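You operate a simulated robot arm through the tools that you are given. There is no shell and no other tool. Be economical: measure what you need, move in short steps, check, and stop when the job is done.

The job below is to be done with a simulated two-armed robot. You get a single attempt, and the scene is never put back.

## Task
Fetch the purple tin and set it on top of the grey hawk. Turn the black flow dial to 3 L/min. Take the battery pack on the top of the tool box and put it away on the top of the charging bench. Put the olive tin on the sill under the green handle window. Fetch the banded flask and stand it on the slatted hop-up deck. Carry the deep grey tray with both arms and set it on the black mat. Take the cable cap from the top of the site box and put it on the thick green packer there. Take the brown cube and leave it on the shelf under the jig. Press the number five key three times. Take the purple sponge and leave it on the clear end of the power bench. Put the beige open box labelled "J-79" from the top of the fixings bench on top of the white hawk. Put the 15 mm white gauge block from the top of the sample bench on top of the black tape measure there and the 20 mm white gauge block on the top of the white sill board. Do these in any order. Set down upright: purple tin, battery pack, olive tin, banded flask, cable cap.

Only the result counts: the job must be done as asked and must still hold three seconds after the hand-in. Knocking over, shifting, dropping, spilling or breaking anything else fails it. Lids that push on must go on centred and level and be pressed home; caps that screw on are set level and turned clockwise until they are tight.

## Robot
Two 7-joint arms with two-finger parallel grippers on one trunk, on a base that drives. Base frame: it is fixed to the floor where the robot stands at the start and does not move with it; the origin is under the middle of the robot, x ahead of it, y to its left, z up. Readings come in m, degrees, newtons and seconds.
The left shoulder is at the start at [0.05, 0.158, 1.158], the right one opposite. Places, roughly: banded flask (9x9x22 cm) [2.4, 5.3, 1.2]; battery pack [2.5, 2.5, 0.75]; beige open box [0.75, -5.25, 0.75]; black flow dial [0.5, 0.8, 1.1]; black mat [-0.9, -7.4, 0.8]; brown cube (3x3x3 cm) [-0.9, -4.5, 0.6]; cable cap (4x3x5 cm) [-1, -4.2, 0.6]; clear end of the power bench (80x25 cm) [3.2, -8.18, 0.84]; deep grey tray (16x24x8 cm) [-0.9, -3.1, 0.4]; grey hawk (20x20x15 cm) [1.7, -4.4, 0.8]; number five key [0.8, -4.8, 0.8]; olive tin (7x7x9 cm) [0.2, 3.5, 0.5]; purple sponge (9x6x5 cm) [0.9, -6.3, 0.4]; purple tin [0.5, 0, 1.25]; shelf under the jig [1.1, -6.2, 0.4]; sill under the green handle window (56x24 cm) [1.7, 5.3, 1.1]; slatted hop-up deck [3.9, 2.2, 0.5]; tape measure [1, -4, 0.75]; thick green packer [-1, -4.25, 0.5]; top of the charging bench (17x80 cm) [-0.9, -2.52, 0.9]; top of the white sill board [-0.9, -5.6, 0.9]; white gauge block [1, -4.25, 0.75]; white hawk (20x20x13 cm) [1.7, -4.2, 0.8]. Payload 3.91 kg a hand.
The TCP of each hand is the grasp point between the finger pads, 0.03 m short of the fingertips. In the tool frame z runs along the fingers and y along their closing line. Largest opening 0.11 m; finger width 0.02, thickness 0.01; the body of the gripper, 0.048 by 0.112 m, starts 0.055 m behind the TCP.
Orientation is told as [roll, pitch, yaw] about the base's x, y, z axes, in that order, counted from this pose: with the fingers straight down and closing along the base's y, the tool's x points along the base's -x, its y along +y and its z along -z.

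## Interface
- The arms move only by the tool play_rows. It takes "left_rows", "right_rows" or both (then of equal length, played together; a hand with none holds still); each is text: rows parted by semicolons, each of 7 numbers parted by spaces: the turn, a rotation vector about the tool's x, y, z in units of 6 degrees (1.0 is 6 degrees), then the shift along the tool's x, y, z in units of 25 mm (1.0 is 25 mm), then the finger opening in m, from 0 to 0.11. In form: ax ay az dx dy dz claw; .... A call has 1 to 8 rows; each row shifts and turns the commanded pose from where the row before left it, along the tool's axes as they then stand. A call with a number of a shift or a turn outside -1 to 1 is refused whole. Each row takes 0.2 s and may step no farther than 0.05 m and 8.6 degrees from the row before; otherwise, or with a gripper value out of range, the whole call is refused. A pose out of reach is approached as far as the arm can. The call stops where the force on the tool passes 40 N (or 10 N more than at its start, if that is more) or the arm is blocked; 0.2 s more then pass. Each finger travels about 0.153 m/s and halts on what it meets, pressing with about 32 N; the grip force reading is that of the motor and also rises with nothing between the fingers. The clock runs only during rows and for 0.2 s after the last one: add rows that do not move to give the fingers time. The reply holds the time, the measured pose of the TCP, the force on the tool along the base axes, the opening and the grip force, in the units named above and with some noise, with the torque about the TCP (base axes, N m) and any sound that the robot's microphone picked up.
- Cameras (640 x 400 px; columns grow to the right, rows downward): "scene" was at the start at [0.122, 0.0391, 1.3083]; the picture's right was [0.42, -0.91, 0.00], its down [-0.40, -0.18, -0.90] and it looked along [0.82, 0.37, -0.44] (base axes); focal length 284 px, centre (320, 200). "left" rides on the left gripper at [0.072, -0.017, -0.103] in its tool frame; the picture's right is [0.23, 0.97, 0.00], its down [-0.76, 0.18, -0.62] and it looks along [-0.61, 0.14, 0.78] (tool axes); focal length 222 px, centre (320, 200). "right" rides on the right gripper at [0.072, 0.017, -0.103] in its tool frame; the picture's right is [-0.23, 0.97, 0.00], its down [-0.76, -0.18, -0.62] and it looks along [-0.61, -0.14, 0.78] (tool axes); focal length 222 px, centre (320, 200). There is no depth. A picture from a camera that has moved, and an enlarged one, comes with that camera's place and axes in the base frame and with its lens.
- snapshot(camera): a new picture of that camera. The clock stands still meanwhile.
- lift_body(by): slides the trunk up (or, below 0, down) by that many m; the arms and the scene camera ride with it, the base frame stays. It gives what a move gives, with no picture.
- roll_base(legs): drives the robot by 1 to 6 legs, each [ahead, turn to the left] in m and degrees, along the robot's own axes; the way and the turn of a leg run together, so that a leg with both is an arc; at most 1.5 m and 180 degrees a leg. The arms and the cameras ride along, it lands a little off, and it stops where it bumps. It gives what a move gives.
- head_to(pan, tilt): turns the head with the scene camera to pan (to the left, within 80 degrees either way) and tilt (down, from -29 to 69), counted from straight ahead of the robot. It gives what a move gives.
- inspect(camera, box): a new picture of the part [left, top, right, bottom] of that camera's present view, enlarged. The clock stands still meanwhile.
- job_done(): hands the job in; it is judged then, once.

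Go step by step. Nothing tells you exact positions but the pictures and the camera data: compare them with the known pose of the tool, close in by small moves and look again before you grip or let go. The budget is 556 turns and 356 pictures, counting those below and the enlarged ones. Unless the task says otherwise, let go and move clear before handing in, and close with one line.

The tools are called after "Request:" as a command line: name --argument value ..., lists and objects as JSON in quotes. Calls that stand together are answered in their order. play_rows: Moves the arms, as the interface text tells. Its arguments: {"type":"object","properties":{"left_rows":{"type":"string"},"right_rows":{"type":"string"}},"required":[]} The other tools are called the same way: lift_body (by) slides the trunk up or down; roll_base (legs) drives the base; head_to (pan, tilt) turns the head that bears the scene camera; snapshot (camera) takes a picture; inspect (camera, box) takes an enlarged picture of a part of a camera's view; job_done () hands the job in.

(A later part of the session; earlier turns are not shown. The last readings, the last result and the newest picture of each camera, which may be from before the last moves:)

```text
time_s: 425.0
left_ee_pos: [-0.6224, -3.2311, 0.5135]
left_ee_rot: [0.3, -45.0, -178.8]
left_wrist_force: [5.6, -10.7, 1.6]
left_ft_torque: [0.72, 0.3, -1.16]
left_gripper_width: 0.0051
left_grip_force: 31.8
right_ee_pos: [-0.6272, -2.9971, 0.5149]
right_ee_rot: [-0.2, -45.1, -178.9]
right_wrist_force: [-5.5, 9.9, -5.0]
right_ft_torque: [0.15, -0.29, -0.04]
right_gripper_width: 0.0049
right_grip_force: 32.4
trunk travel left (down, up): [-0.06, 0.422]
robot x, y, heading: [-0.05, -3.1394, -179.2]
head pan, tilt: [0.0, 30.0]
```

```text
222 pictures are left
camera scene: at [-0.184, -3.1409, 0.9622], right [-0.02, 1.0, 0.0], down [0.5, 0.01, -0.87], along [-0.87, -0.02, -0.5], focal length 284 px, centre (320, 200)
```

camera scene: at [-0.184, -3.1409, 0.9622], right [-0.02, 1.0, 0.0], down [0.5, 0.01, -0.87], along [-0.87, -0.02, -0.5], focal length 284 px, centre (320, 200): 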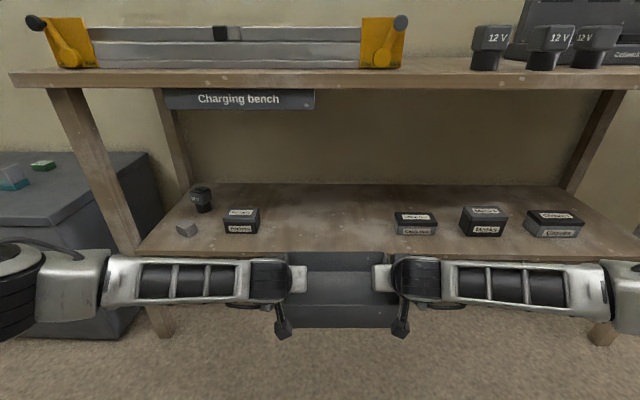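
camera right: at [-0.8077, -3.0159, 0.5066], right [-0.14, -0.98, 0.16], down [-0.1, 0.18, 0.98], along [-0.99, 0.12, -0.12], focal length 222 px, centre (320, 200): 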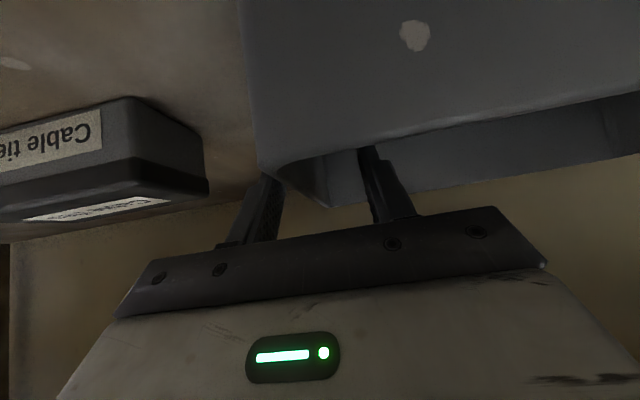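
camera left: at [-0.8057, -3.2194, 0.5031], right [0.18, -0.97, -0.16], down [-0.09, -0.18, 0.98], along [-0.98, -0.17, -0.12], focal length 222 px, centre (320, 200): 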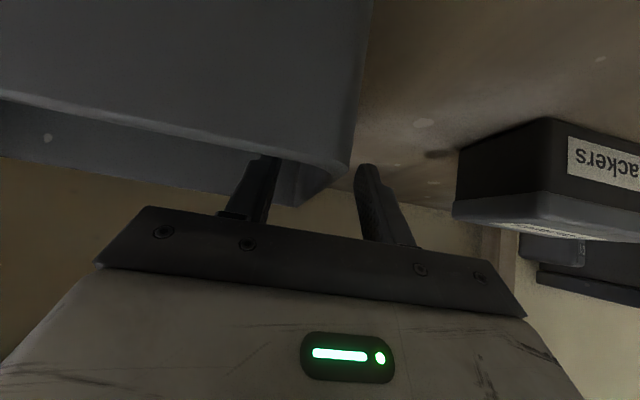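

The tray is out. I'll raise the trunk, turn south and carry it down the corridor.

Request:
roll_base --legs '[[-0.1, 0]]'

Request:
lift_body --by 0.42

Request:
roll_base --legs '[[0, 89.5], [1.4, 0]]'

Request:
head_to --pan 0 --tilt 15

Request:
snapshot --camera "scene"

```text
time_s: 426.1
left_ee_pos: [-0.5227, -3.2292, 0.5136]
left_ee_rot: [0.3, -45.1, -178.7]
left_wrist_force: [4.2, -0.8, 1.2]
left_ft_torque: [0.66, 0.05, -1.0]
left_gripper_width: 0.0046
left_grip_force: 31.7
right_ee_pos: [-0.5276, -2.9949, 0.5164]
right_ee_rot: [-0.2, -45.1, -179.0]
right_wrist_force: [-3.8, 0.5, -4.0]
right_ft_torque: [-0.02, -0.05, 0.13]
right_gripper_width: 0.0044
right_grip_force: 31.9
trunk travel left (down, up): [-0.06, 0.422]
robot x, y, heading: [0.0443, -3.136, -178.7]
head pan, tilt: [0.0, 30.0]
```

```text
refused: 0.42 is not a number from -0.4 to 0.4
```

```text
time_s: 437.0
left_ee_pos: [0.1734, -5.1137, 0.514]
left_ee_rot: [0.2, -45.0, -89.1]
left_wrist_force: [0.7, 2.6, 1.8]
left_ft_torque: [-0.01, 0.58, -0.93]
left_gripper_width: 0.0046
left_grip_force: 31.9
right_ee_pos: [-0.061, -5.1163, 0.5152]
right_ee_rot: [-0.1, -45.1, -89.2]
right_wrist_force: [-1.3, -2.2, -4.3]
right_ft_torque: [0.03, -0.07, 0.25]
right_gripper_width: 0.0047
right_grip_force: 31.3
trunk travel left (down, up): [-0.06, 0.422]
robot x, y, heading: [0.0805, -4.5444, -89.3]
head pan, tilt: [0.0, 30.0]
```

```text
time_s: 437.8
left_ee_pos: [0.174, -5.113, 0.513]
left_ee_rot: [0.2, -45.2, -89.1]
left_wrist_force: [0.4, 1.8, 0.7]
left_ft_torque: [0.0, 0.53, -0.79]
left_gripper_width: 0.0047
left_grip_force: 32.5
right_ee_pos: [-0.0617, -5.1164, 0.516]
right_ee_rot: [-0.2, -45.1, -89.1]
right_wrist_force: [-0.9, -2.3, -2.9]
right_ft_torque: [-0.02, -0.19, 0.34]
right_gripper_width: 0.0045
right_grip_force: 32.6
trunk travel left (down, up): [-0.06, 0.422]
robot x, y, heading: [0.0833, -4.5415, -89.2]
head pan, tilt: [0.0, 15.0]
```

```text
221 pictures are left
camera scene: at [0.085, -4.6743, 0.9864], right [-1.0, -0.01, 0.0], down [0.0, 0.26, -0.97], along [0.01, -0.97, -0.26], focal length 284 px, centre (320, 200)
```

scene: 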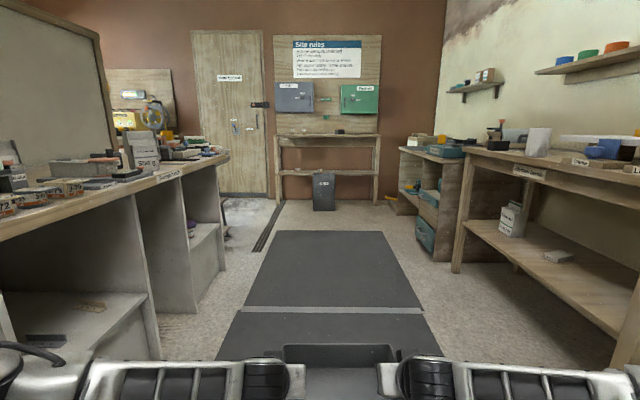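

Request:
lift_body --by 0.4

Request:
roll_base --legs '[[1.4, 0], [1.2, 0]]'

Request:
head_to --pan -60 --tilt 20

Request:
snapshot --camera "scene"

Request:
head_to --pan 0 --tilt 20

Request:
snapshot --camera "scene"

```text
time_s: 441.6
left_ee_pos: [0.1752, -5.1128, 0.9127]
left_ee_rot: [0.3, -45.1, -89.1]
left_wrist_force: [1.2, 1.6, 1.3]
left_ft_torque: [-0.03, 0.6, -0.88]
left_gripper_width: 0.0051
left_grip_force: 32.5
right_ee_pos: [-0.0616, -5.1176, 0.9154]
right_ee_rot: [-0.2, -45.2, -89.2]
right_wrist_force: [-1.1, -2.4, -3.4]
right_ft_torque: [-0.01, -0.13, 0.31]
right_gripper_width: 0.0045
right_grip_force: 32.3
trunk travel left (down, up): [-0.46, 0.022]
robot x, y, heading: [0.0861, -4.5383, -89.4]
head pan, tilt: [0.0, 15.0]
```

```text
time_s: 454.1
left_ee_pos: [0.2091, -7.6783, 0.9137]
left_ee_rot: [0.2, -45.1, -89.3]
left_wrist_force: [0.7, 1.8, 0.4]
left_ft_torque: [-0.02, 0.54, -0.86]
left_gripper_width: 0.0048
left_grip_force: 31.8
right_ee_pos: [-0.0256, -7.6807, 0.9149]
right_ee_rot: [-0.2, -45.1, -89.3]
right_wrist_force: [-1.3, -3.3, -3.3]
right_ft_torque: [-0.01, -0.11, 0.32]
right_gripper_width: 0.0048
right_grip_force: 31.9
trunk travel left (down, up): [-0.46, 0.022]
robot x, y, heading: [0.1202, -7.1046, -89.5]
head pan, tilt: [0.0, 15.0]
```

```text
time_s: 455.4
left_ee_pos: [0.2086, -7.677, 0.9127]
left_ee_rot: [0.2, -45.1, -89.3]
left_wrist_force: [0.9, 1.0, -0.4]
left_ft_torque: [-0.03, 0.53, -0.76]
left_gripper_width: 0.005
left_grip_force: 32.1
right_ee_pos: [-0.0263, -7.68, 0.9154]
right_ee_rot: [-0.2, -45.1, -89.3]
right_wrist_force: [-0.1, -1.5, -2.8]
right_ft_torque: [-0.01, -0.19, 0.39]
right_gripper_width: 0.0048
right_grip_force: 31.6
trunk travel left (down, up): [-0.46, 0.022]
robot x, y, heading: [0.1209, -7.1114, -89.6]
head pan, tilt: [-60.0, 20.0]
```

```text
220 pictures are left
camera scene: at [0.0406, -7.1927, 1.3783], right [-0.51, 0.86, 0.0], down [0.29, 0.17, -0.94], along [-0.81, -0.48, -0.34], focal length 284 px, centre (320, 200)
```

scene: 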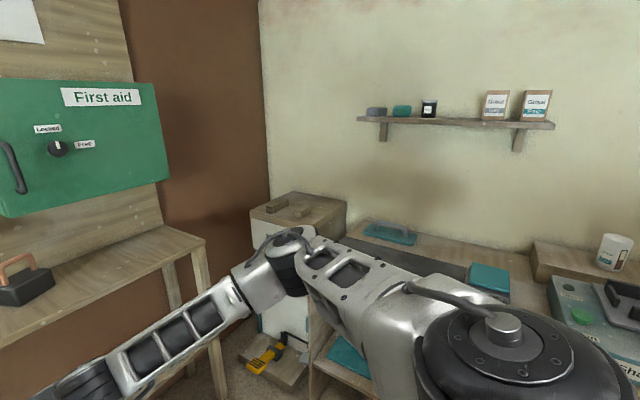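

```text
time_s: 456.7
left_ee_pos: [0.2089, -7.6776, 0.9144]
left_ee_rot: [0.2, -45.2, -89.4]
left_wrist_force: [1.1, 1.7, 1.0]
left_ft_torque: [-0.1, 0.51, -0.82]
left_gripper_width: 0.0045
left_grip_force: 32.1
right_ee_pos: [-0.0256, -7.6814, 0.9147]
right_ee_rot: [-0.1, -45.1, -89.3]
right_wrist_force: [-0.9, -2.2, -2.5]
right_ft_torque: [0.05, -0.19, 0.37]
right_gripper_width: 0.0047
right_grip_force: 31.6
trunk travel left (down, up): [-0.46, 0.022]
robot x, y, heading: [0.1227, -7.103, -89.4]
head pan, tilt: [0.0, 20.0]
```

```text
219 pictures are left
camera scene: at [0.1216, -7.2383, 1.3783], right [-1.0, -0.01, 0.0], down [0.0, 0.34, -0.94], along [0.01, -0.94, -0.34], focal length 284 px, centre (320, 200)
```

scene: 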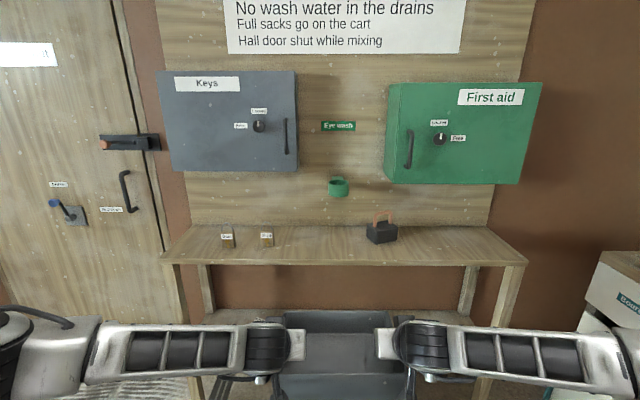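

I'll turn to face the west bench with a reversing manoeuvre, so the tray never sweeps over it.

Request:
roll_base --legs '[[0, -119], [-0.55, 0], [0, 29]]'

Request:
head_to --pan 0 --tilt 22

Request:
snapshot --camera "scene"

```text
time_s: 466.3
left_ee_pos: [0.0645, -7.4675, 0.9132]
left_ee_rot: [0.2, -45.1, -176.7]
left_wrist_force: [1.5, -1.0, 0.3]
left_ft_torque: [0.52, 0.0, -0.8]
left_gripper_width: 0.0051
left_grip_force: 31.7
right_ee_pos: [0.0518, -7.2336, 0.9151]
right_ee_rot: [-0.2, -45.2, -176.8]
right_wrist_force: [-3.3, 0.8, -2.8]
right_ft_torque: [-0.18, 0.03, 0.36]
right_gripper_width: 0.0048
right_grip_force: 32.3
trunk travel left (down, up): [-0.46, 0.022]
robot x, y, heading: [0.6321, -7.3553, -177.1]
head pan, tilt: [0.0, 20.0]
```

```text
time_s: 466.9
left_ee_pos: [0.0644, -7.4675, 0.9133]
left_ee_rot: [0.2, -45.0, -176.7]
left_wrist_force: [1.0, -0.3, -0.5]
left_ft_torque: [0.46, -0.03, -0.64]
left_gripper_width: 0.0048
left_grip_force: 31.9
right_ee_pos: [0.0508, -7.2327, 0.9158]
right_ee_rot: [-0.3, -45.1, -176.8]
right_wrist_force: [-0.6, 0.4, -2.5]
right_ft_torque: [-0.22, 0.01, 0.45]
right_gripper_width: 0.0047
right_grip_force: 31.5
trunk travel left (down, up): [-0.46, 0.022]
robot x, y, heading: [0.6333, -7.3537, -177.0]
head pan, tilt: [0.0, 22.0]
```

```text
218 pictures are left
camera scene: at [0.4972, -7.3615, 1.375], right [-0.06, 1.0, 0.0], down [0.37, 0.02, -0.93], along [-0.93, -0.05, -0.37], focal length 284 px, centre (320, 200)
```

scene: 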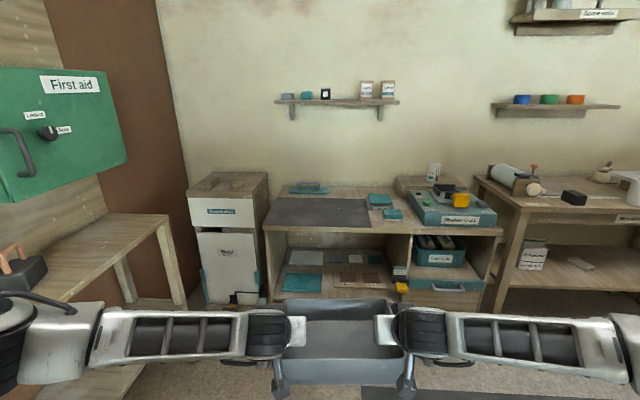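

The black mat is at about x −0.63 to −0.98, y −7.2 to −7.68, z ≈ 0.81. I'll drive in 80 cm.

Request:
roll_base --legs '[[0.5, 0], [0.28, 0]]'

Request:
head_to --pan 0 --tilt 40

Request:
snapshot --camera "scene"

```text
time_s: 471.4
left_ee_pos: [-0.7067, -7.5179, 0.9124]
left_ee_rot: [0.2, -45.0, -176.3]
left_wrist_force: [0.9, -1.5, 0.6]
left_ft_torque: [0.47, 0.04, -0.7]
left_gripper_width: 0.0046
left_grip_force: 31.2
right_ee_pos: [-0.7219, -7.2845, 0.9153]
right_ee_rot: [-0.3, -45.1, -176.5]
right_wrist_force: [-1.0, 0.9, -2.9]
right_ft_torque: [-0.17, 0.02, 0.41]
right_gripper_width: 0.0044
right_grip_force: 31.7
trunk travel left (down, up): [-0.46, 0.022]
robot x, y, heading: [-0.1424, -7.3997, -176.4]
head pan, tilt: [0.0, 22.0]
```

```text
time_s: 472.2
left_ee_pos: [-0.7062, -7.5177, 0.9125]
left_ee_rot: [0.2, -45.1, -176.3]
left_wrist_force: [0.4, -0.3, -0.1]
left_ft_torque: [0.45, 0.03, -0.65]
left_gripper_width: 0.0049
left_grip_force: 31.7
right_ee_pos: [-0.7224, -7.2831, 0.9158]
right_ee_rot: [-0.2, -45.1, -176.5]
right_wrist_force: [-0.3, 0.7, -2.3]
right_ft_torque: [-0.26, -0.04, 0.47]
right_gripper_width: 0.0049
right_grip_force: 32.0
trunk travel left (down, up): [-0.46, 0.022]
robot x, y, heading: [-0.1383, -7.4032, -176.5]
head pan, tilt: [0.0, 40.0]
```

```text
217 pictures are left
camera scene: at [-0.2667, -7.4085, 1.3469], right [-0.06, 1.0, 0.0], down [0.64, 0.04, -0.77], along [-0.76, -0.05, -0.64], focal length 284 px, centre (320, 200)
```

scene: 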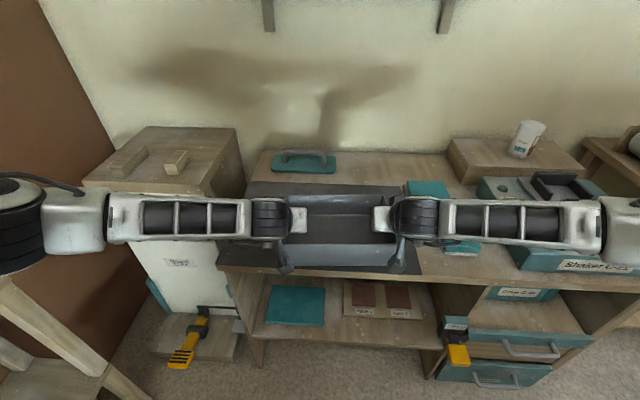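

The tray needs about 10 cm more forward. I'll extend, then lower toward the mat.

Request:
play_rows --left_rows "0 0 0 -0.72 0 0.72 0;0 0 0 -0.72 0 0.72 0;0 0 0 -0.72 0 0.72 0;0 0 0 -0.72 0 0.72 0;0 0 0 0.25 0 0.25 0;0 0 0 0.25 0 0.25 0;0 0 0 0 0 0 0" --right_rows "0 0 0 -0.72 0 0.72 0;0 0 0 -0.72 0 0.72 0;0 0 0 -0.72 0 0.72 0;0 0 0 -0.72 0 0.72 0;0 0 0 0.25 0 0.25 0;0 0 0 0.25 0 0.25 0;0 0 0 0 0 0 0"

Request:
snapshot --camera "scene"

```text
time_s: 473.8
left_ee_pos: [-0.8083, -7.5242, 0.8958]
left_ee_rot: [0.1, -45.1, -176.4]
left_wrist_force: [-1.5, 4.3, -0.8]
left_ft_torque: [0.21, 0.08, -0.19]
left_gripper_width: 0.0051
left_grip_force: 31.7
right_ee_pos: [-0.8235, -7.2906, 0.898]
right_ee_rot: [-0.1, -45.1, -176.2]
right_wrist_force: [0.6, -5.0, -1.4]
right_ft_torque: [-0.12, -0.13, 0.25]
right_gripper_width: 0.0046
right_grip_force: 32.0
trunk travel left (down, up): [-0.46, 0.022]
robot x, y, heading: [-0.1406, -7.3972, -176.6]
head pan, tilt: [0.0, 40.0]
```

```text
216 pictures are left
camera scene: at [-0.2666, -7.4085, 1.3469], right [-0.06, 1.0, 0.0], down [0.64, 0.04, -0.77], along [-0.76, -0.05, -0.64], focal length 284 px, centre (320, 200)
```

scene: 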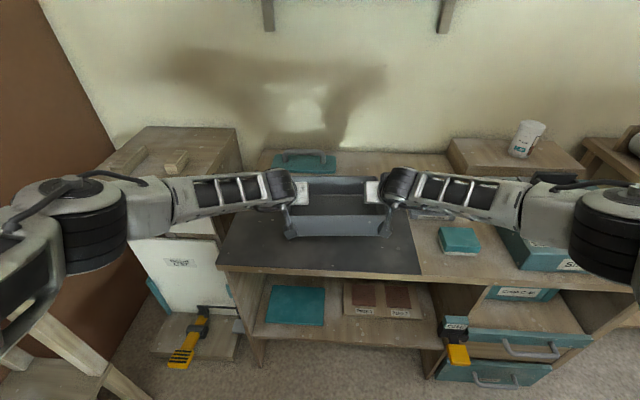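

Request:
play_rows --left_rows "0 0 0 0.2 0 0.2 0;0 0 0 0.14 0 0.14 0;0 0 0 0.1 0 0.1 0;0 0 0 0 0 0 0" --right_rows "0 0 0 0.2 0 0.2 0;0 0 0 0.14 0 0.14 0;0 0 0 0.1 0 0.1 0;0 0 0 0 0 0 0"

Request:
inspect --camera "scene" --box '[220, 150, 440, 290]'

```text
time_s: 474.8
left_ee_pos: [-0.8078, -7.5231, 0.8804]
left_ee_rot: [0.1, -45.1, -176.4]
left_wrist_force: [1.3, 8.6, -0.1]
left_ft_torque: [0.43, 0.08, -0.61]
left_gripper_width: 0.0045
left_grip_force: 32.3
right_ee_pos: [-0.823, -7.2891, 0.8834]
right_ee_rot: [-0.1, -45.0, -176.4]
right_wrist_force: [-2.1, -8.6, -3.2]
right_ft_torque: [-0.03, -0.12, 0.0]
right_gripper_width: 0.0044
right_grip_force: 32.1
trunk travel left (down, up): [-0.46, 0.022]
robot x, y, heading: [-0.1438, -7.4049, -176.4]
head pan, tilt: [0.0, 40.0]
```

```text
2.86 times, centred on (330, 220) of scene
camera zoom: at [-0.2666, -7.4085, 1.3469], right [-0.06, 1.0, 0.0], down [0.64, 0.04, -0.77], along [-0.76, -0.05, -0.64], focal length 811 px, centre (291, 143)
```

zoom: 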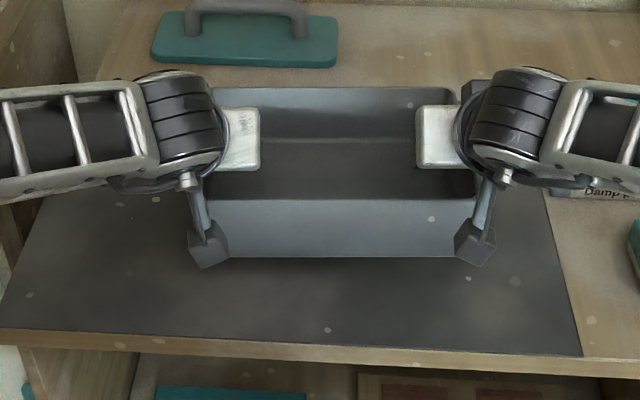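

Request:
play_rows --left_rows "0 0 0 0.12 0 0.12 0;0 0 0 0.12 0 0.12 0;0 0 0 0.1 0 0.1 0;0 0 0 0 0 0 0" --right_rows "0 0 0 0.12 0 0.12 0;0 0 0 0.12 0 0.12 0;0 0 0 0.1 0 0.1 0;0 0 0 0 0 0 0"

```text
time_s: 475.8
left_ee_pos: [-0.8081, -7.5256, 0.8675]
left_ee_rot: [0.2, -45.1, -176.3]
left_wrist_force: [0.2, 10.5, 0.1]
left_ft_torque: [0.33, -0.24, -0.37]
left_gripper_width: 0.0052
left_grip_force: 32.0
right_ee_pos: [-0.8223, -7.29, 0.8704]
right_ee_rot: [0.0, -45.2, -176.4]
right_wrist_force: [0.1, -10.8, -2.2]
right_ft_torque: [-0.16, 0.26, 0.27]
right_gripper_width: 0.0048
right_grip_force: 31.5
trunk travel left (down, up): [-0.46, 0.022]
robot x, y, heading: [-0.1394, -7.401, -176.2]
head pan, tilt: [0.0, 40.0]
```

Request:
play_rows --left_rows "0 0 0 0.1 0 0.1 0;0 0 0 0.1 0 0.1 0;0 0 0 0.1 0 0.1 0;0 0 0 0 0 0 0" --right_rows "0 0 0 0.1 0 0.1 0;0 0 0 0.1 0 0.1 0;0 0 0 0.1 0 0.1 0;0 0 0 0 0 0 0"

Request:
inspect --camera "scene" --box '[220, 150, 440, 290]'

```text
time_s: 476.8
left_ee_pos: [-0.8084, -7.5237, 0.8559]
left_ee_rot: [0.0, -45.2, -176.5]
left_wrist_force: [0.7, 11.7, -0.9]
left_ft_torque: [0.42, 0.15, -0.73]
left_gripper_width: 0.005
left_grip_force: 32.1
right_ee_pos: [-0.8232, -7.2883, 0.8585]
right_ee_rot: [-0.3, -45.1, -176.4]
right_wrist_force: [-1.4, -11.1, -2.8]
right_ft_torque: [-0.22, -0.1, 0.19]
right_gripper_width: 0.0048
right_grip_force: 32.3
trunk travel left (down, up): [-0.46, 0.022]
robot x, y, heading: [-0.1408, -7.4006, -176.3]
head pan, tilt: [0.0, 40.0]
```

```text
2.86 times, centred on (330, 220) of scene
camera zoom: at [-0.2666, -7.4085, 1.3469], right [-0.06, 1.0, 0.0], down [0.64, 0.04, -0.77], along [-0.76, -0.05, -0.64], focal length 811 px, centre (291, 143)
```

zoom: 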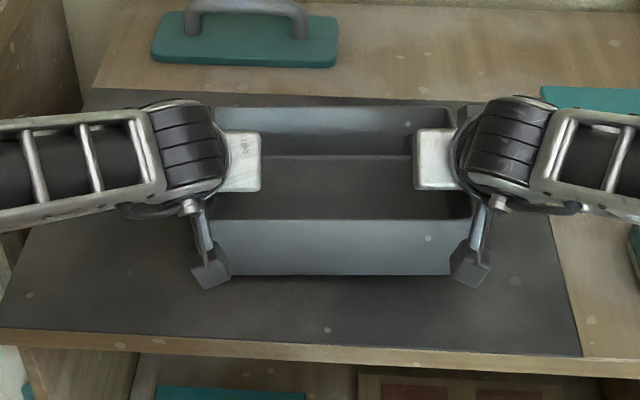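

The mat is lower and further back than I thought (z ≈ 0.76, x −0.71 to −1.05). I'll extend 5 cm and keep lowering.

Request:
play_rows --left_rows "0 0 0 -0.7 0 0.7 0;0 0 0 -0.7 0 0.7 0;0 0 0 0.2 0 0.2 0;0 0 0 0.14 0 0.14 0;0 0 0 0.1 0 0.1 0;0 0 0 0.08 0 0.08 0;0 0 0 0.08 0 0.08 0" --right_rows "0 0 0 -0.7 0 0.7 0;0 0 0 -0.7 0 0.7 0;0 0 0 0.2 0 0.2 0;0 0 0 0.14 0 0.14 0;0 0 0 0.1 0 0.1 0;0 0 0 0.08 0 0.08 0;0 0 0 0.08 0 0.08 0"

Request:
inspect --camera "scene" --box '[220, 150, 440, 290]'

```text
time_s: 478.4
left_ee_pos: [-0.8314, -7.5266, 0.8375]
left_ee_rot: [0.1, -45.0, -176.3]
left_wrist_force: [-14.3, 11.6, -7.7]
left_ft_torque: [-0.7, 0.35, 1.58]
left_gripper_width: 0.0071
left_grip_force: 31.7
left hand out of reach, approached as far as the arm can: row 2
right_ee_pos: [-0.865, -7.2944, 0.8458]
right_ee_rot: [0.0, -45.0, -176.4]
right_wrist_force: [16.4, -12.5, 4.3]
right_ft_torque: [-0.57, -0.68, 1.61]
right_gripper_width: 0.0066
right_grip_force: 31.7
right hand out of reach, approached as far as the arm can: row 2, 4, 5
trunk travel left (down, up): [-0.46, 0.022]
robot x, y, heading: [-0.1395, -7.4023, -176.4]
head pan, tilt: [0.0, 40.0]
```

```text
2.86 times, centred on (330, 220) of scene
camera zoom: at [-0.2667, -7.4085, 1.3469], right [-0.06, 1.0, 0.0], down [0.64, 0.04, -0.77], along [-0.76, -0.05, -0.64], focal length 811 px, centre (291, 143)
```

zoom: 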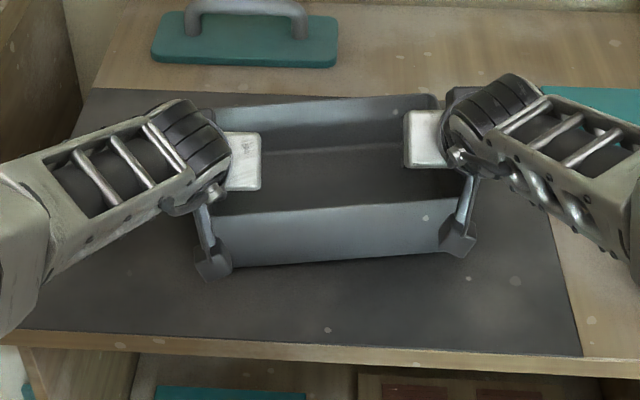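

The arms reached their limit and the tray twisted slightly. I'll ease both hands back 3 cm to equalise.

Request:
play_rows --left_rows "0 0 0 0.3 0 -0.3 0;0 0 0 0.3 0 -0.3 0;0 0 0 0 0 0 0" --right_rows "0 0 0 0.45 0 -0.45 0;0 0 0 0.45 0 -0.45 0;0 0 0 0 0 0 0"

```text
time_s: 479.2
left_ee_pos: [-0.8119, -7.5236, 0.8364]
left_ee_rot: [-0.1, -45.1, -176.2]
left_wrist_force: [-10.3, 9.9, -1.7]
left_ft_torque: [-0.18, -0.31, 1.18]
left_gripper_width: 0.0053
left_grip_force: 31.8
right_ee_pos: [-0.8346, -7.2905, 0.8449]
right_ee_rot: [-0.2, -45.2, -176.2]
right_wrist_force: [10.3, -10.1, -0.6]
right_ft_torque: [-0.02, 0.22, 0.95]
right_gripper_width: 0.0053
right_grip_force: 31.8
trunk travel left (down, up): [-0.46, 0.022]
robot x, y, heading: [-0.1395, -7.4027, -176.2]
head pan, tilt: [0.0, 40.0]
```

Request:
play_rows --left_rows "0 0 0 0 0 0 0;0 0 0 0.08 0 0.08 0;0 0 0 0.08 0 0.08 0;0 0 0 0 0 0 0" --right_rows "0 0 0 0.4 0 -0.06 0;0 0 0 0.08 0 0.08 0;0 0 0 0.08 0 0.08 0;0 0 0 0 0 0 0"

Request:
inspect --camera "scene" --box '[220, 150, 440, 290]'

```text
time_s: 480.2
left_ee_pos: [-0.8113, -7.5237, 0.831]
left_ee_rot: [0.1, -45.0, -176.4]
left_wrist_force: [-0.2, 12.6, -1.0]
left_ft_torque: [0.32, 0.13, -0.34]
left_gripper_width: 0.0047
left_grip_force: 32.2
right_ee_pos: [-0.8275, -7.2884, 0.8338]
right_ee_rot: [-0.1, -45.0, -176.4]
right_wrist_force: [-0.4, -12.3, -1.6]
right_ft_torque: [-0.08, -0.14, 0.16]
right_gripper_width: 0.0045
right_grip_force: 32.5
trunk travel left (down, up): [-0.46, 0.022]
robot x, y, heading: [-0.1405, -7.3992, -176.5]
head pan, tilt: [0.0, 40.0]
```

```text
2.86 times, centred on (330, 220) of scene
camera zoom: at [-0.2667, -7.4085, 1.3469], right [-0.06, 1.0, 0.0], down [0.64, 0.04, -0.77], along [-0.76, -0.05, -0.64], focal length 811 px, centre (291, 143)
```

zoom: 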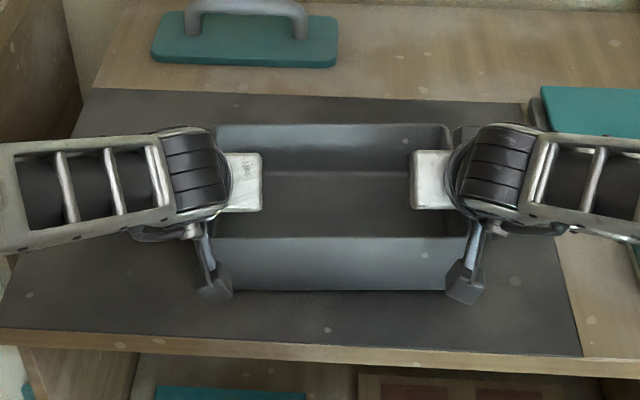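

Request:
play_rows --left_rows "0 0 0 0.08 0 0.08 0;0 0 0 0.08 0 0.08 0;0 0 0 0.08 0 0.08 0;0 0 0 0.08 0 0.08 0;0 0 0 0 0 0 0" --right_rows "0 0 0 0.08 0 0.08 0;0 0 0 0.08 0 0.08 0;0 0 0 0.08 0 0.08 0;0 0 0 0.08 0 0.08 0;0 0 0 0 0 0 0"

```text
time_s: 481.4
left_ee_pos: [-0.8109, -7.5241, 0.8227]
left_ee_rot: [0.1, -45.2, -176.3]
left_wrist_force: [-4.7, 13.5, 3.0]
left_ft_torque: [0.16, -0.82, 0.03]
left_gripper_width: 0.0046
left_grip_force: 31.7
right_ee_pos: [-0.8276, -7.2896, 0.8247]
right_ee_rot: [-0.1, -45.4, -176.4]
right_wrist_force: [4.5, -11.7, 14.5]
right_ft_torque: [-0.21, -0.72, 0.48]
right_gripper_width: 0.0049
right_grip_force: 32.0
trunk travel left (down, up): [-0.46, 0.022]
robot x, y, heading: [-0.1415, -7.401, -176.1]
head pan, tilt: [0.0, 40.0]
```

Contact. I'll release both hands and raise them clear.

Request:
play_rows --left_rows "0 0 0 0.05 0 0.05 0;0 0 0 0 0 0 0.02;0 0 0 0 0 0 0.04;0 0 0 0 0 0 0.04;0 0 0 -0.5 0 -0.5 0.04;0 0 0 -0.5 0 -0.5 0.04;0 0 0 -0.6 0 -0.6 0.04;0 0 0 -0.6 0 -0.6 0.04" --right_rows "0 0 0 0 0 0 0;0 0 0 0 0 0 0.02;0 0 0 0 0 0 0.04;0 0 0 0 0 0 0.04;0 0 0 -0.5 0 -0.5 0.04;0 0 0 -0.5 0 -0.5 0.04;0 0 0 -0.6 0 -0.6 0.04;0 0 0 -0.6 0 -0.6 0.04"

Request:
inspect --camera "scene" --box '[220, 150, 440, 290]'

```text
time_s: 483.2
left_ee_pos: [-0.8125, -7.526, 0.8945]
left_ee_rot: [0.3, -45.1, -176.2]
left_wrist_force: [-0.7, -0.4, 0.0]
left_ft_torque: [-0.01, 0.01, 0.0]
left_gripper_width: 0.0399
left_grip_force: 0.1
right_ee_pos: [-0.8263, -7.2894, 0.8998]
right_ee_rot: [-0.2, -45.0, -176.5]
right_wrist_force: [-0.3, 0.5, -0.4]
right_ft_torque: [0.0, 0.02, 0.02]
right_gripper_width: 0.04
right_grip_force: 0.0
trunk travel left (down, up): [-0.46, 0.022]
robot x, y, heading: [-0.1407, -7.398, -176.6]
head pan, tilt: [0.0, 40.0]
```

```text
2.86 times, centred on (330, 220) of scene
camera zoom: at [-0.2661, -7.4085, 1.3469], right [-0.06, 1.0, 0.0], down [0.64, 0.04, -0.77], along [-0.76, -0.05, -0.64], focal length 811 px, centre (291, 143)
```

zoom: 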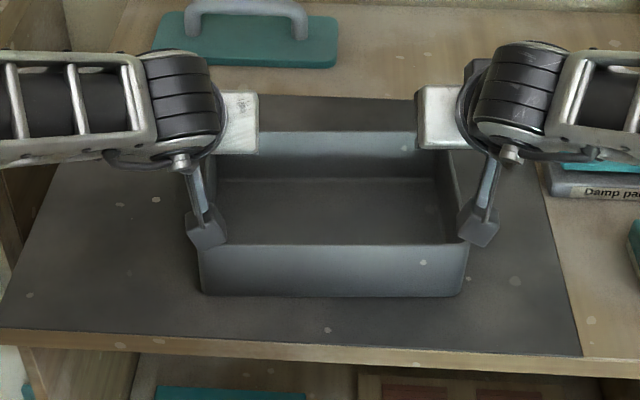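

The tray rests on the mat. I'll back away, straighten both hands to vertical and drive to the site box.

Request:
roll_base --legs '[[-0.3, 0]]'

Request:
play_rows --left_rows "0 0.94 0 0 0 0 0.04;0 0.94 0 0 0 0 0.04;0 0.94 0 0 0 0 0.04;0 0.94 0 0 0 0 0.04;0 0.94 0 0 0 0 0.04;0 0.94 0 0 0 0 0.04;0 0.94 0 0 0 0 0.04;0 0.94 0 0 0 0 0.04" --right_rows "0 0.94 0 0 0 0 0.04;0 0.94 0 0 0 0 0.04;0 0.94 0 0 0 0 0.04;0 0.94 0 0 0 0 0.04;0 0.94 0 0 0 0 0.04;0 0.94 0 0 0 0 0.04;0 0.94 0 0 0 0 0.04;0 0.94 0 0 0 0 0.04"

Request:
play_rows --left_rows "0 0 0 1 0.3 -0.5 0.04;0 0 0 1 0.3 -0.5 0.04;0 0 0 1 0.3 -0.5 0.04;0 0 0 1 0.3 -0.5 0.04;0 0 0 1 0.3 -0.5 0.04;0 0 0 1 0.3 -0.5 0.04;0 0 0 1 0.3 -0.5 0.04;0 0 0 1 0.3 -0.5 0.04" --right_rows "0 0 0 1 -0.3 -0.5 0.04;0 0 0 1 -0.3 -0.5 0.04;0 0 0 1 -0.3 -0.5 0.04;0 0 0 1 -0.3 -0.5 0.04;0 0 0 1 -0.3 -0.5 0.04;0 0 0 1 -0.3 -0.5 0.04;0 0 0 1 -0.3 -0.5 0.04;0 0 0 1 -0.3 -0.5 0.04"

Request:
snapshot --camera "scene"

```text
time_s: 485.2
left_ee_pos: [-0.516, -7.5107, 0.8945]
left_ee_rot: [0.2, -45.1, -176.0]
left_wrist_force: [0.6, 0.2, 0.3]
left_ft_torque: [0.02, 0.0, 0.0]
left_gripper_width: 0.0399
left_grip_force: 0.1
right_ee_pos: [-0.5331, -7.2745, 0.8994]
right_ee_rot: [-0.2, -45.1, -175.9]
right_wrist_force: [0.0, -0.1, 0.5]
right_ft_torque: [0.0, 0.04, -0.02]
right_gripper_width: 0.0401
right_grip_force: 0.1
trunk travel left (down, up): [-0.46, 0.022]
robot x, y, heading: [0.1532, -7.3831, -176.0]
head pan, tilt: [0.0, 40.0]
```

```text
time_s: 487.0
left_ee_pos: [-0.4433, -7.5086, 0.9033]
left_ee_rot: [0.2, -2.7, -175.8]
left_wrist_force: [0.8, 0.0, -0.4]
left_ft_torque: [-0.04, 0.02, 0.02]
left_gripper_width: 0.0402
left_grip_force: 0.1
left hand out of reach, approached as far as the arm can: row 4, 5, 6, 7, 8
right_ee_pos: [-0.4718, -7.2659, 0.9038]
right_ee_rot: [0.0, -0.6, -176.1]
right_wrist_force: [-0.4, -0.6, -0.6]
right_ft_torque: [-0.01, 0.01, -0.01]
right_gripper_width: 0.04
right_grip_force: 0.1
right hand out of reach, approached as far as the arm can: row 5, 6, 7, 8
trunk travel left (down, up): [-0.46, 0.022]
robot x, y, heading: [0.1578, -7.3821, -176.1]
head pan, tilt: [0.0, 40.0]
```

```text
time_s: 488.8
left_ee_pos: [-0.2397, -7.5533, 1.0045]
left_ee_rot: [0.1, -0.1, -175.8]
left_wrist_force: [1.3, 0.7, 0.3]
left_ft_torque: [-0.02, 0.0, 0.02]
left_gripper_width: 0.0399
left_grip_force: 0.0
right_ee_pos: [-0.2738, -7.1957, 1.0038]
right_ee_rot: [-0.1, -0.1, -176.1]
right_wrist_force: [0.2, 0.2, 0.7]
right_ft_torque: [0.01, 0.01, 0.0]
right_gripper_width: 0.0399
right_grip_force: 0.1
trunk travel left (down, up): [-0.46, 0.022]
robot x, y, heading: [0.1544, -7.3802, -176.0]
head pan, tilt: [0.0, 40.0]
```

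```text
210 pictures are left
camera scene: at [0.0286, -7.39, 1.347], right [-0.07, 1.0, 0.0], down [0.64, 0.04, -0.77], along [-0.76, -0.05, -0.64], focal length 284 px, centre (320, 200)
```

scene: 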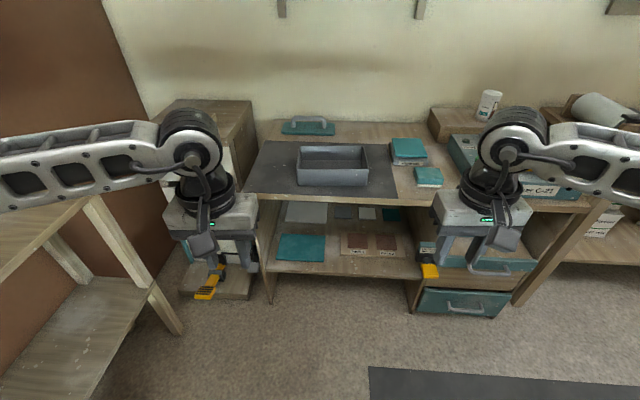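

The tray is done. Now I'm driving north to the site box.

Request:
roll_base --legs '[[0, -92], [1.5, 0], [1.5, 0], [0, 89]]'

Request:
snapshot --camera "scene"

```text
time_s: 511.1
left_ee_pos: [-0.4447, -4.4995, 1.005]
left_ee_rot: [0.3, 0.0, -177.9]
left_wrist_force: [-0.3, -0.6, 0.3]
left_ft_torque: [0.01, -0.01, 0.04]
left_gripper_width: 0.04
left_grip_force: 0.0
right_ee_pos: [-0.4654, -4.1393, 1.0044]
right_ee_rot: [-0.1, 0.0, -178.2]
right_wrist_force: [0.4, -0.3, 0.4]
right_ft_torque: [-0.02, 0.02, -0.01]
right_gripper_width: 0.0398
right_grip_force: 0.0
trunk travel left (down, up): [-0.46, 0.022]
robot x, y, heading: [-0.0479, -4.3418, -177.9]
head pan, tilt: [0.0, 40.0]
```

```text
209 pictures are left
camera scene: at [-0.1701, -4.3458, 1.3469], right [-0.03, 1.0, 0.0], down [0.64, 0.02, -0.77], along [-0.77, -0.02, -0.64], focal length 284 px, centre (320, 200)
```

scene: 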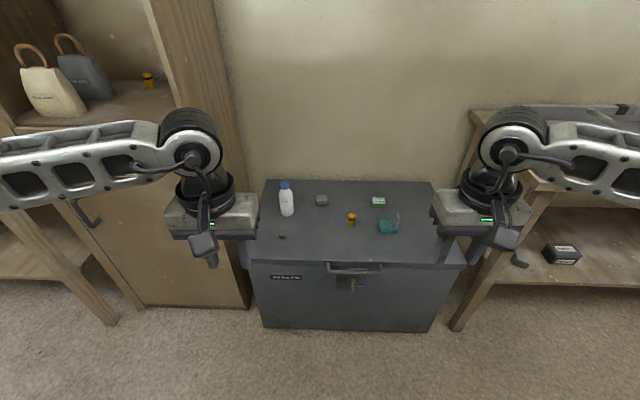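

Request:
inspect --camera "scene" --box '[255, 170, 455, 280]'

```text
3.20 times, centred on (355, 225) of scene
camera zoom: at [-0.1701, -4.3458, 1.3469], right [-0.03, 1.0, 0.0], down [0.64, 0.02, -0.77], along [-0.77, -0.02, -0.64], focal length 908 px, centre (208, 120)
```

zoom: 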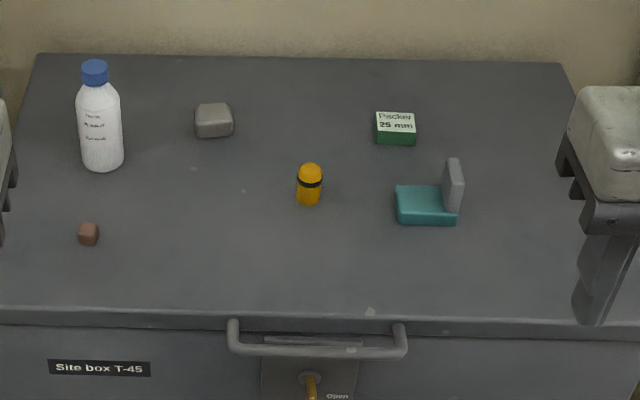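

Site box: the yellow banded cap (about −0.96, −4.24), the green "Packer 25 mm" (about −1.09, −4.12) and the brown cube (about −0.88, −4.50). I'll drive closer and lower the trunk for parallax.

Request:
roll_base --legs '[[0.38, 0]]'

Request:
head_to --pan -8 --tilt 50

Request:
inspect --camera "scene" --box '[180, 120, 500, 320]'

Request:
lift_body --by -0.2

Request:
inspect --camera "scene" --box '[180, 80, 500, 280]'

```text
time_s: 513.5
left_ee_pos: [-0.8294, -4.5129, 1.0047]
left_ee_rot: [0.1, 0.0, -177.6]
left_wrist_force: [-0.7, 0.3, -0.4]
left_ft_torque: [0.02, 0.0, 0.0]
left_gripper_width: 0.0399
left_grip_force: 0.0
right_ee_pos: [-0.8509, -4.1545, 1.003]
right_ee_rot: [-0.1, 0.0, -177.9]
right_wrist_force: [-0.1, 0.8, 0.6]
right_ft_torque: [0.03, 0.01, 0.01]
right_gripper_width: 0.0398
right_grip_force: 0.1
trunk travel left (down, up): [-0.46, 0.022]
robot x, y, heading: [-0.4261, -4.3552, -177.8]
head pan, tilt: [0.0, 40.0]
```

```text
time_s: 514.3
left_ee_pos: [-0.8275, -4.5122, 1.004]
left_ee_rot: [0.2, 0.0, -177.7]
left_wrist_force: [-0.4, -0.3, 0.5]
left_ft_torque: [0.03, 0.02, -0.01]
left_gripper_width: 0.04
left_grip_force: 0.0
right_ee_pos: [-0.8512, -4.1541, 1.004]
right_ee_rot: [-0.1, -0.1, -178.1]
right_wrist_force: [-0.6, 0.7, -0.5]
right_ft_torque: [0.01, 0.01, 0.03]
right_gripper_width: 0.04
right_grip_force: 0.1
trunk travel left (down, up): [-0.46, 0.022]
robot x, y, heading: [-0.4334, -4.3562, -177.7]
head pan, tilt: [-8.0, 50.0]
```

```text
2.00 times, centred on (340, 220) of scene
camera zoom: at [-0.5464, -4.3486, 1.3328], right [0.1, 0.99, 0.0], down [0.76, -0.08, -0.64], along [-0.64, 0.07, -0.77], focal length 568 px, centre (280, 160)
```

zoom: 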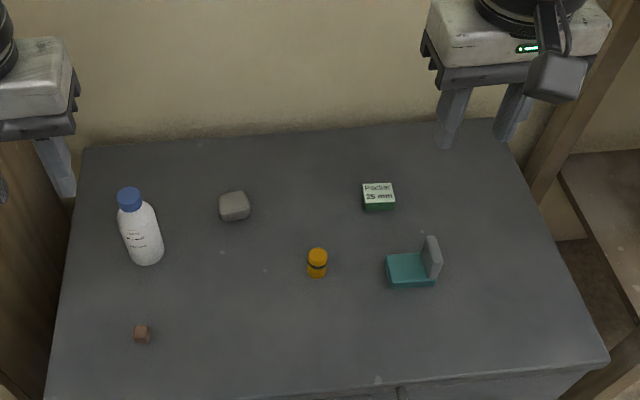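

```text
time_s: 516.4
left_ee_pos: [-0.8289, -4.5128, 0.8054]
left_ee_rot: [0.2, 0.0, -177.6]
left_wrist_force: [-0.8, 0.5, 0.5]
left_ft_torque: [0.0, 0.01, 0.03]
left_gripper_width: 0.0401
left_grip_force: 0.1
right_ee_pos: [-0.8504, -4.1541, 0.8036]
right_ee_rot: [-0.1, 0.0, -178.0]
right_wrist_force: [0.6, -0.2, 1.5]
right_ft_torque: [-0.02, -0.01, 0.0]
right_gripper_width: 0.0402
right_grip_force: 0.0
trunk travel left (down, up): [-0.26, 0.222]
robot x, y, heading: [-0.4269, -4.3537, -177.8]
head pan, tilt: [-8.0, 50.0]
```

```text
2.00 times, centred on (340, 180) of scene
camera zoom: at [-0.5464, -4.3486, 1.1328], right [0.1, 0.99, 0.0], down [0.76, -0.08, -0.64], along [-0.64, 0.07, -0.77], focal length 568 px, centre (280, 240)
```

zoom: 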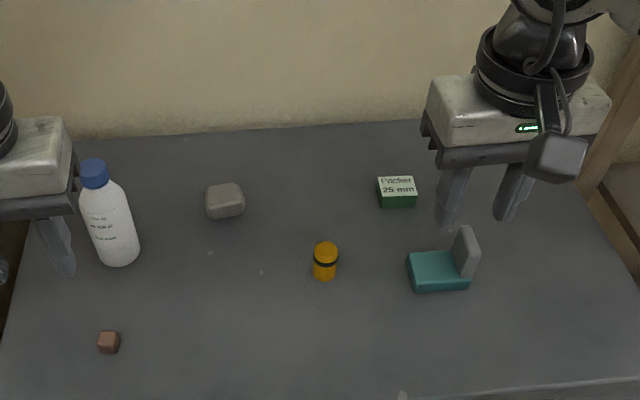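

I have triangulated estimates: cap (−0.966, −4.248), packer (−1.09, −4.127), cube (−0.895, −4.505). I'll move both hands above their targets.

Request:
play_rows --left_rows "0 0 0 -0.53 -0.06 0 0.06;0 0 0 -0.53 -0.06 0 0.06;0 0 0 -0.53 -0.06 0 0.06;0 0 0 -0.53 -0.06 0 0.06;0 0 0 -0.53 -0.06 0 0.06;0 0 0 0 0 0.8 0.06;0 0 0 0 0 0.8 0.06" --right_rows "0 0 0 -0.93 0.75 0 0.065;0 0 0 -0.93 0.75 0 0.065;0 0 0 -0.93 0.75 0 0.065;0 0 0 -0.93 0.75 0 0.065;0 0 0 -0.93 0.75 0 0.065;0 0 0 0 0 0.8 0.065;0 0 0 0 0 0.8 0.065"

Request:
snapshot --camera "right"

Request:
snapshot --camera "left"

```text
time_s: 518.0
left_ee_pos: [-0.8938, -4.5107, 0.7641]
left_ee_rot: [0.1, 0.0, -177.6]
left_wrist_force: [0.5, -0.6, 0.0]
left_ft_torque: [-0.02, -0.02, -0.02]
left_gripper_width: 0.06
left_grip_force: 0.1
right_ee_pos: [-0.9627, -4.2529, 0.7636]
right_ee_rot: [-0.1, 0.1, -178.1]
right_wrist_force: [0.4, 0.2, -0.7]
right_ft_torque: [-0.01, 0.01, 0.0]
right_gripper_width: 0.0652
right_grip_force: 0.0
trunk travel left (down, up): [-0.26, 0.222]
robot x, y, heading: [-0.4294, -4.355, -177.9]
head pan, tilt: [-8.0, 50.0]
```

```text
205 pictures are left
camera right: at [-0.8898, -4.2678, 0.8681], right [-0.19, -0.98, 0.0], down [-0.77, 0.15, 0.62], along [-0.61, 0.12, -0.78], focal length 222 px, centre (320, 200)
```

right: 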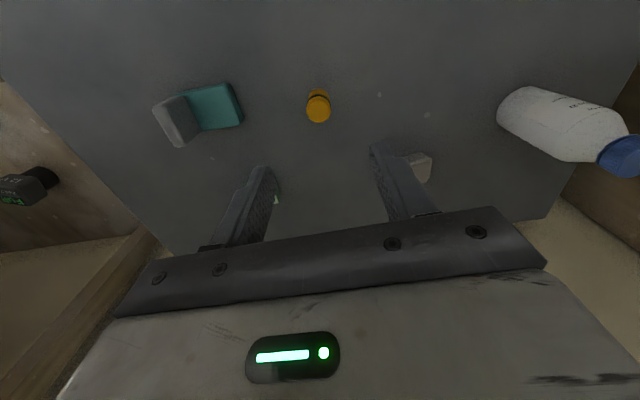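

```text
204 pictures are left
camera left: at [-0.8223, -4.4894, 0.8665], right [0.27, -0.96, 0.0], down [-0.75, -0.21, 0.62], along [-0.6, -0.17, -0.78], focal length 222 px, centre (320, 200)
```

left: 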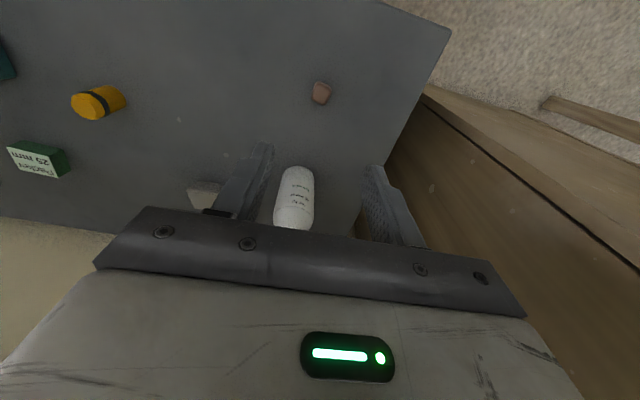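

Both are well aligned. I'll descend both hands.

Request:
play_rows --left_rows "0 0 0 0.28 -0.05 1 0.06;0 0 0 0 0 1 0.06;0 0 0 0 0 1 0.06;0 0 0 0 0 1 0.06;0 0 0 0 0 1 0.06;0 0 0 0 0 1 0.06" --right_rows "0 0 0 0 -0.06 1 0.065;0 0 0 0 0 1 0.065;0 0 0 0 0 1 0.065;0 0 0 0 0 1 0.065;0 0 0 0 0 1 0.065;0 0 0 0 0 0.9 0.065"

Request:
snapshot --camera "right"

Request:
snapshot --camera "left"

Request:
inspect --camera "scene" --box '[180, 80, 500, 280]'

```text
time_s: 519.4
left_ee_pos: [-0.888, -4.5076, 0.6133]
left_ee_rot: [0.1, 0.0, -177.7]
left_wrist_force: [0.8, 0.7, -0.6]
left_ft_torque: [-0.02, -0.01, -0.01]
left_gripper_width: 0.06
left_grip_force: 0.2
right_ee_pos: [-0.9662, -4.2515, 0.615]
right_ee_rot: [-0.1, 0.0, -177.9]
right_wrist_force: [-0.3, -1.1, -0.4]
right_ft_torque: [0.0, -0.02, 0.02]
right_gripper_width: 0.0654
right_grip_force: 0.0
trunk travel left (down, up): [-0.26, 0.222]
robot x, y, heading: [-0.4311, -4.3572, -177.8]
head pan, tilt: [-8.0, 50.0]
```

```text
203 pictures are left
camera right: at [-0.8909, -4.2657, 0.7186], right [-0.19, -0.98, 0.0], down [-0.77, 0.15, 0.62], along [-0.61, 0.12, -0.78], focal length 222 px, centre (320, 200)
```

right: 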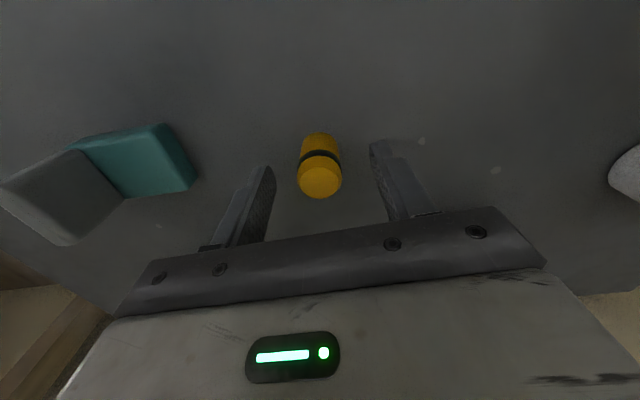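

```text
202 pictures are left
camera left: at [-0.8153, -4.4872, 0.7158], right [0.27, -0.96, 0.0], down [-0.75, -0.21, 0.62], along [-0.6, -0.17, -0.78], focal length 222 px, centre (320, 200)
```

left: 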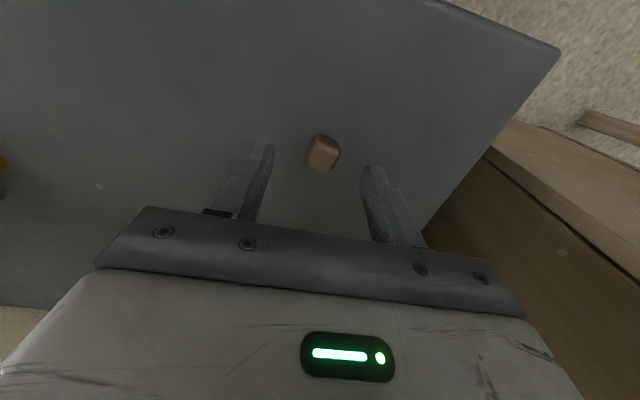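

```text
2.00 times, centred on (340, 180) of scene
camera zoom: at [-0.5465, -4.3486, 1.1328], right [0.1, 0.99, 0.0], down [0.76, -0.08, -0.64], along [-0.64, 0.07, -0.77], focal length 568 px, centre (280, 240)
```

zoom: 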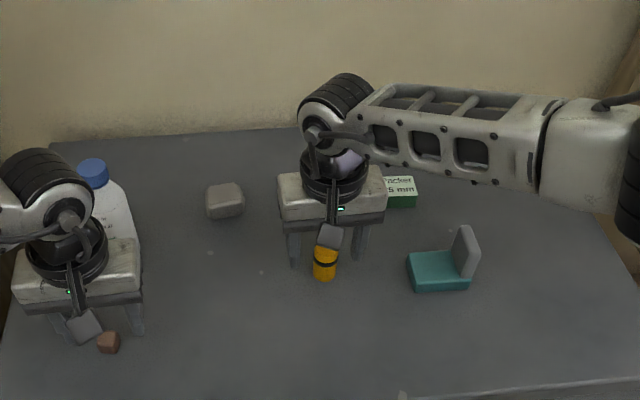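

Request:
play_rows --left_rows "0 0 0 0 0 0.6 0.06;0 0 0 0 0 0.6 0.06;0 0 0 0 0 0 0.04;0 0 0 0 0 0 0.015;0 0 0 0 0 0 0.015;0 0 0 0 0 0 0.015" --right_rows "0 0 0 0 0 0.5 0.065;0 0 0 0 0 0.4 0.065;0 0 0 0 0 0 0.04;0 0 0 0 0 0 0.015;0 0 0 0 0 0 0.015;0 0 0 0 0 0 0.015"

Request:
snapshot --camera "right"

Request:
snapshot --camera "left"

```text
time_s: 520.8
left_ee_pos: [-0.8876, -4.5079, 0.5855]
left_ee_rot: [0.1, 0.0, -177.5]
left_wrist_force: [-0.8, 2.1, 4.0]
left_ft_torque: [0.13, 0.03, 0.02]
left_gripper_width: 0.02
left_grip_force: 32.1
right_ee_pos: [-0.965, -4.2504, 0.5923]
right_ee_rot: [0.0, 0.1, -178.0]
right_wrist_force: [-0.1, 0.5, -0.2]
right_ft_torque: [0.0, 0.02, -0.02]
right_gripper_width: 0.0286
right_grip_force: 32.1
trunk travel left (down, up): [-0.26, 0.222]
robot x, y, heading: [-0.4281, -4.3561, -177.7]
head pan, tilt: [-8.0, 50.0]
```

```text
200 pictures are left
camera right: at [-0.8906, -4.2655, 0.6966], right [-0.19, -0.98, 0.0], down [-0.77, 0.15, 0.62], along [-0.61, 0.12, -0.78], focal length 222 px, centre (320, 200)
```

right: 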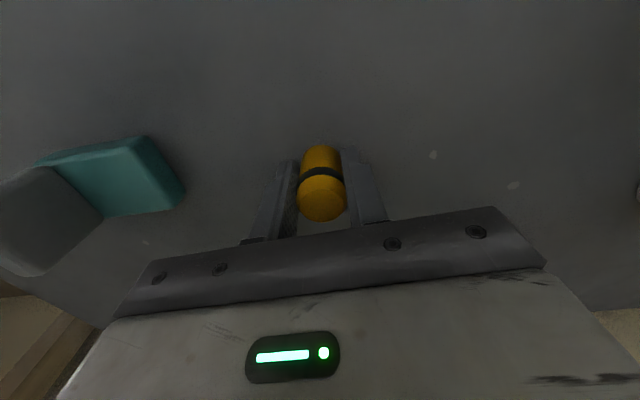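

```text
199 pictures are left
camera left: at [-0.8152, -4.4875, 0.6873], right [0.27, -0.96, 0.0], down [-0.75, -0.21, 0.62], along [-0.6, -0.17, -0.78], focal length 222 px, centre (320, 200)
```

left: 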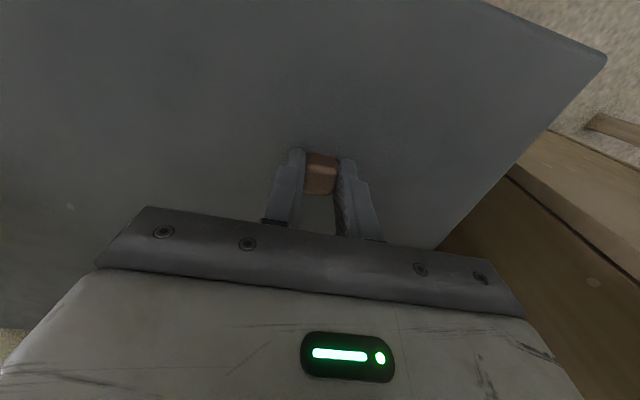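

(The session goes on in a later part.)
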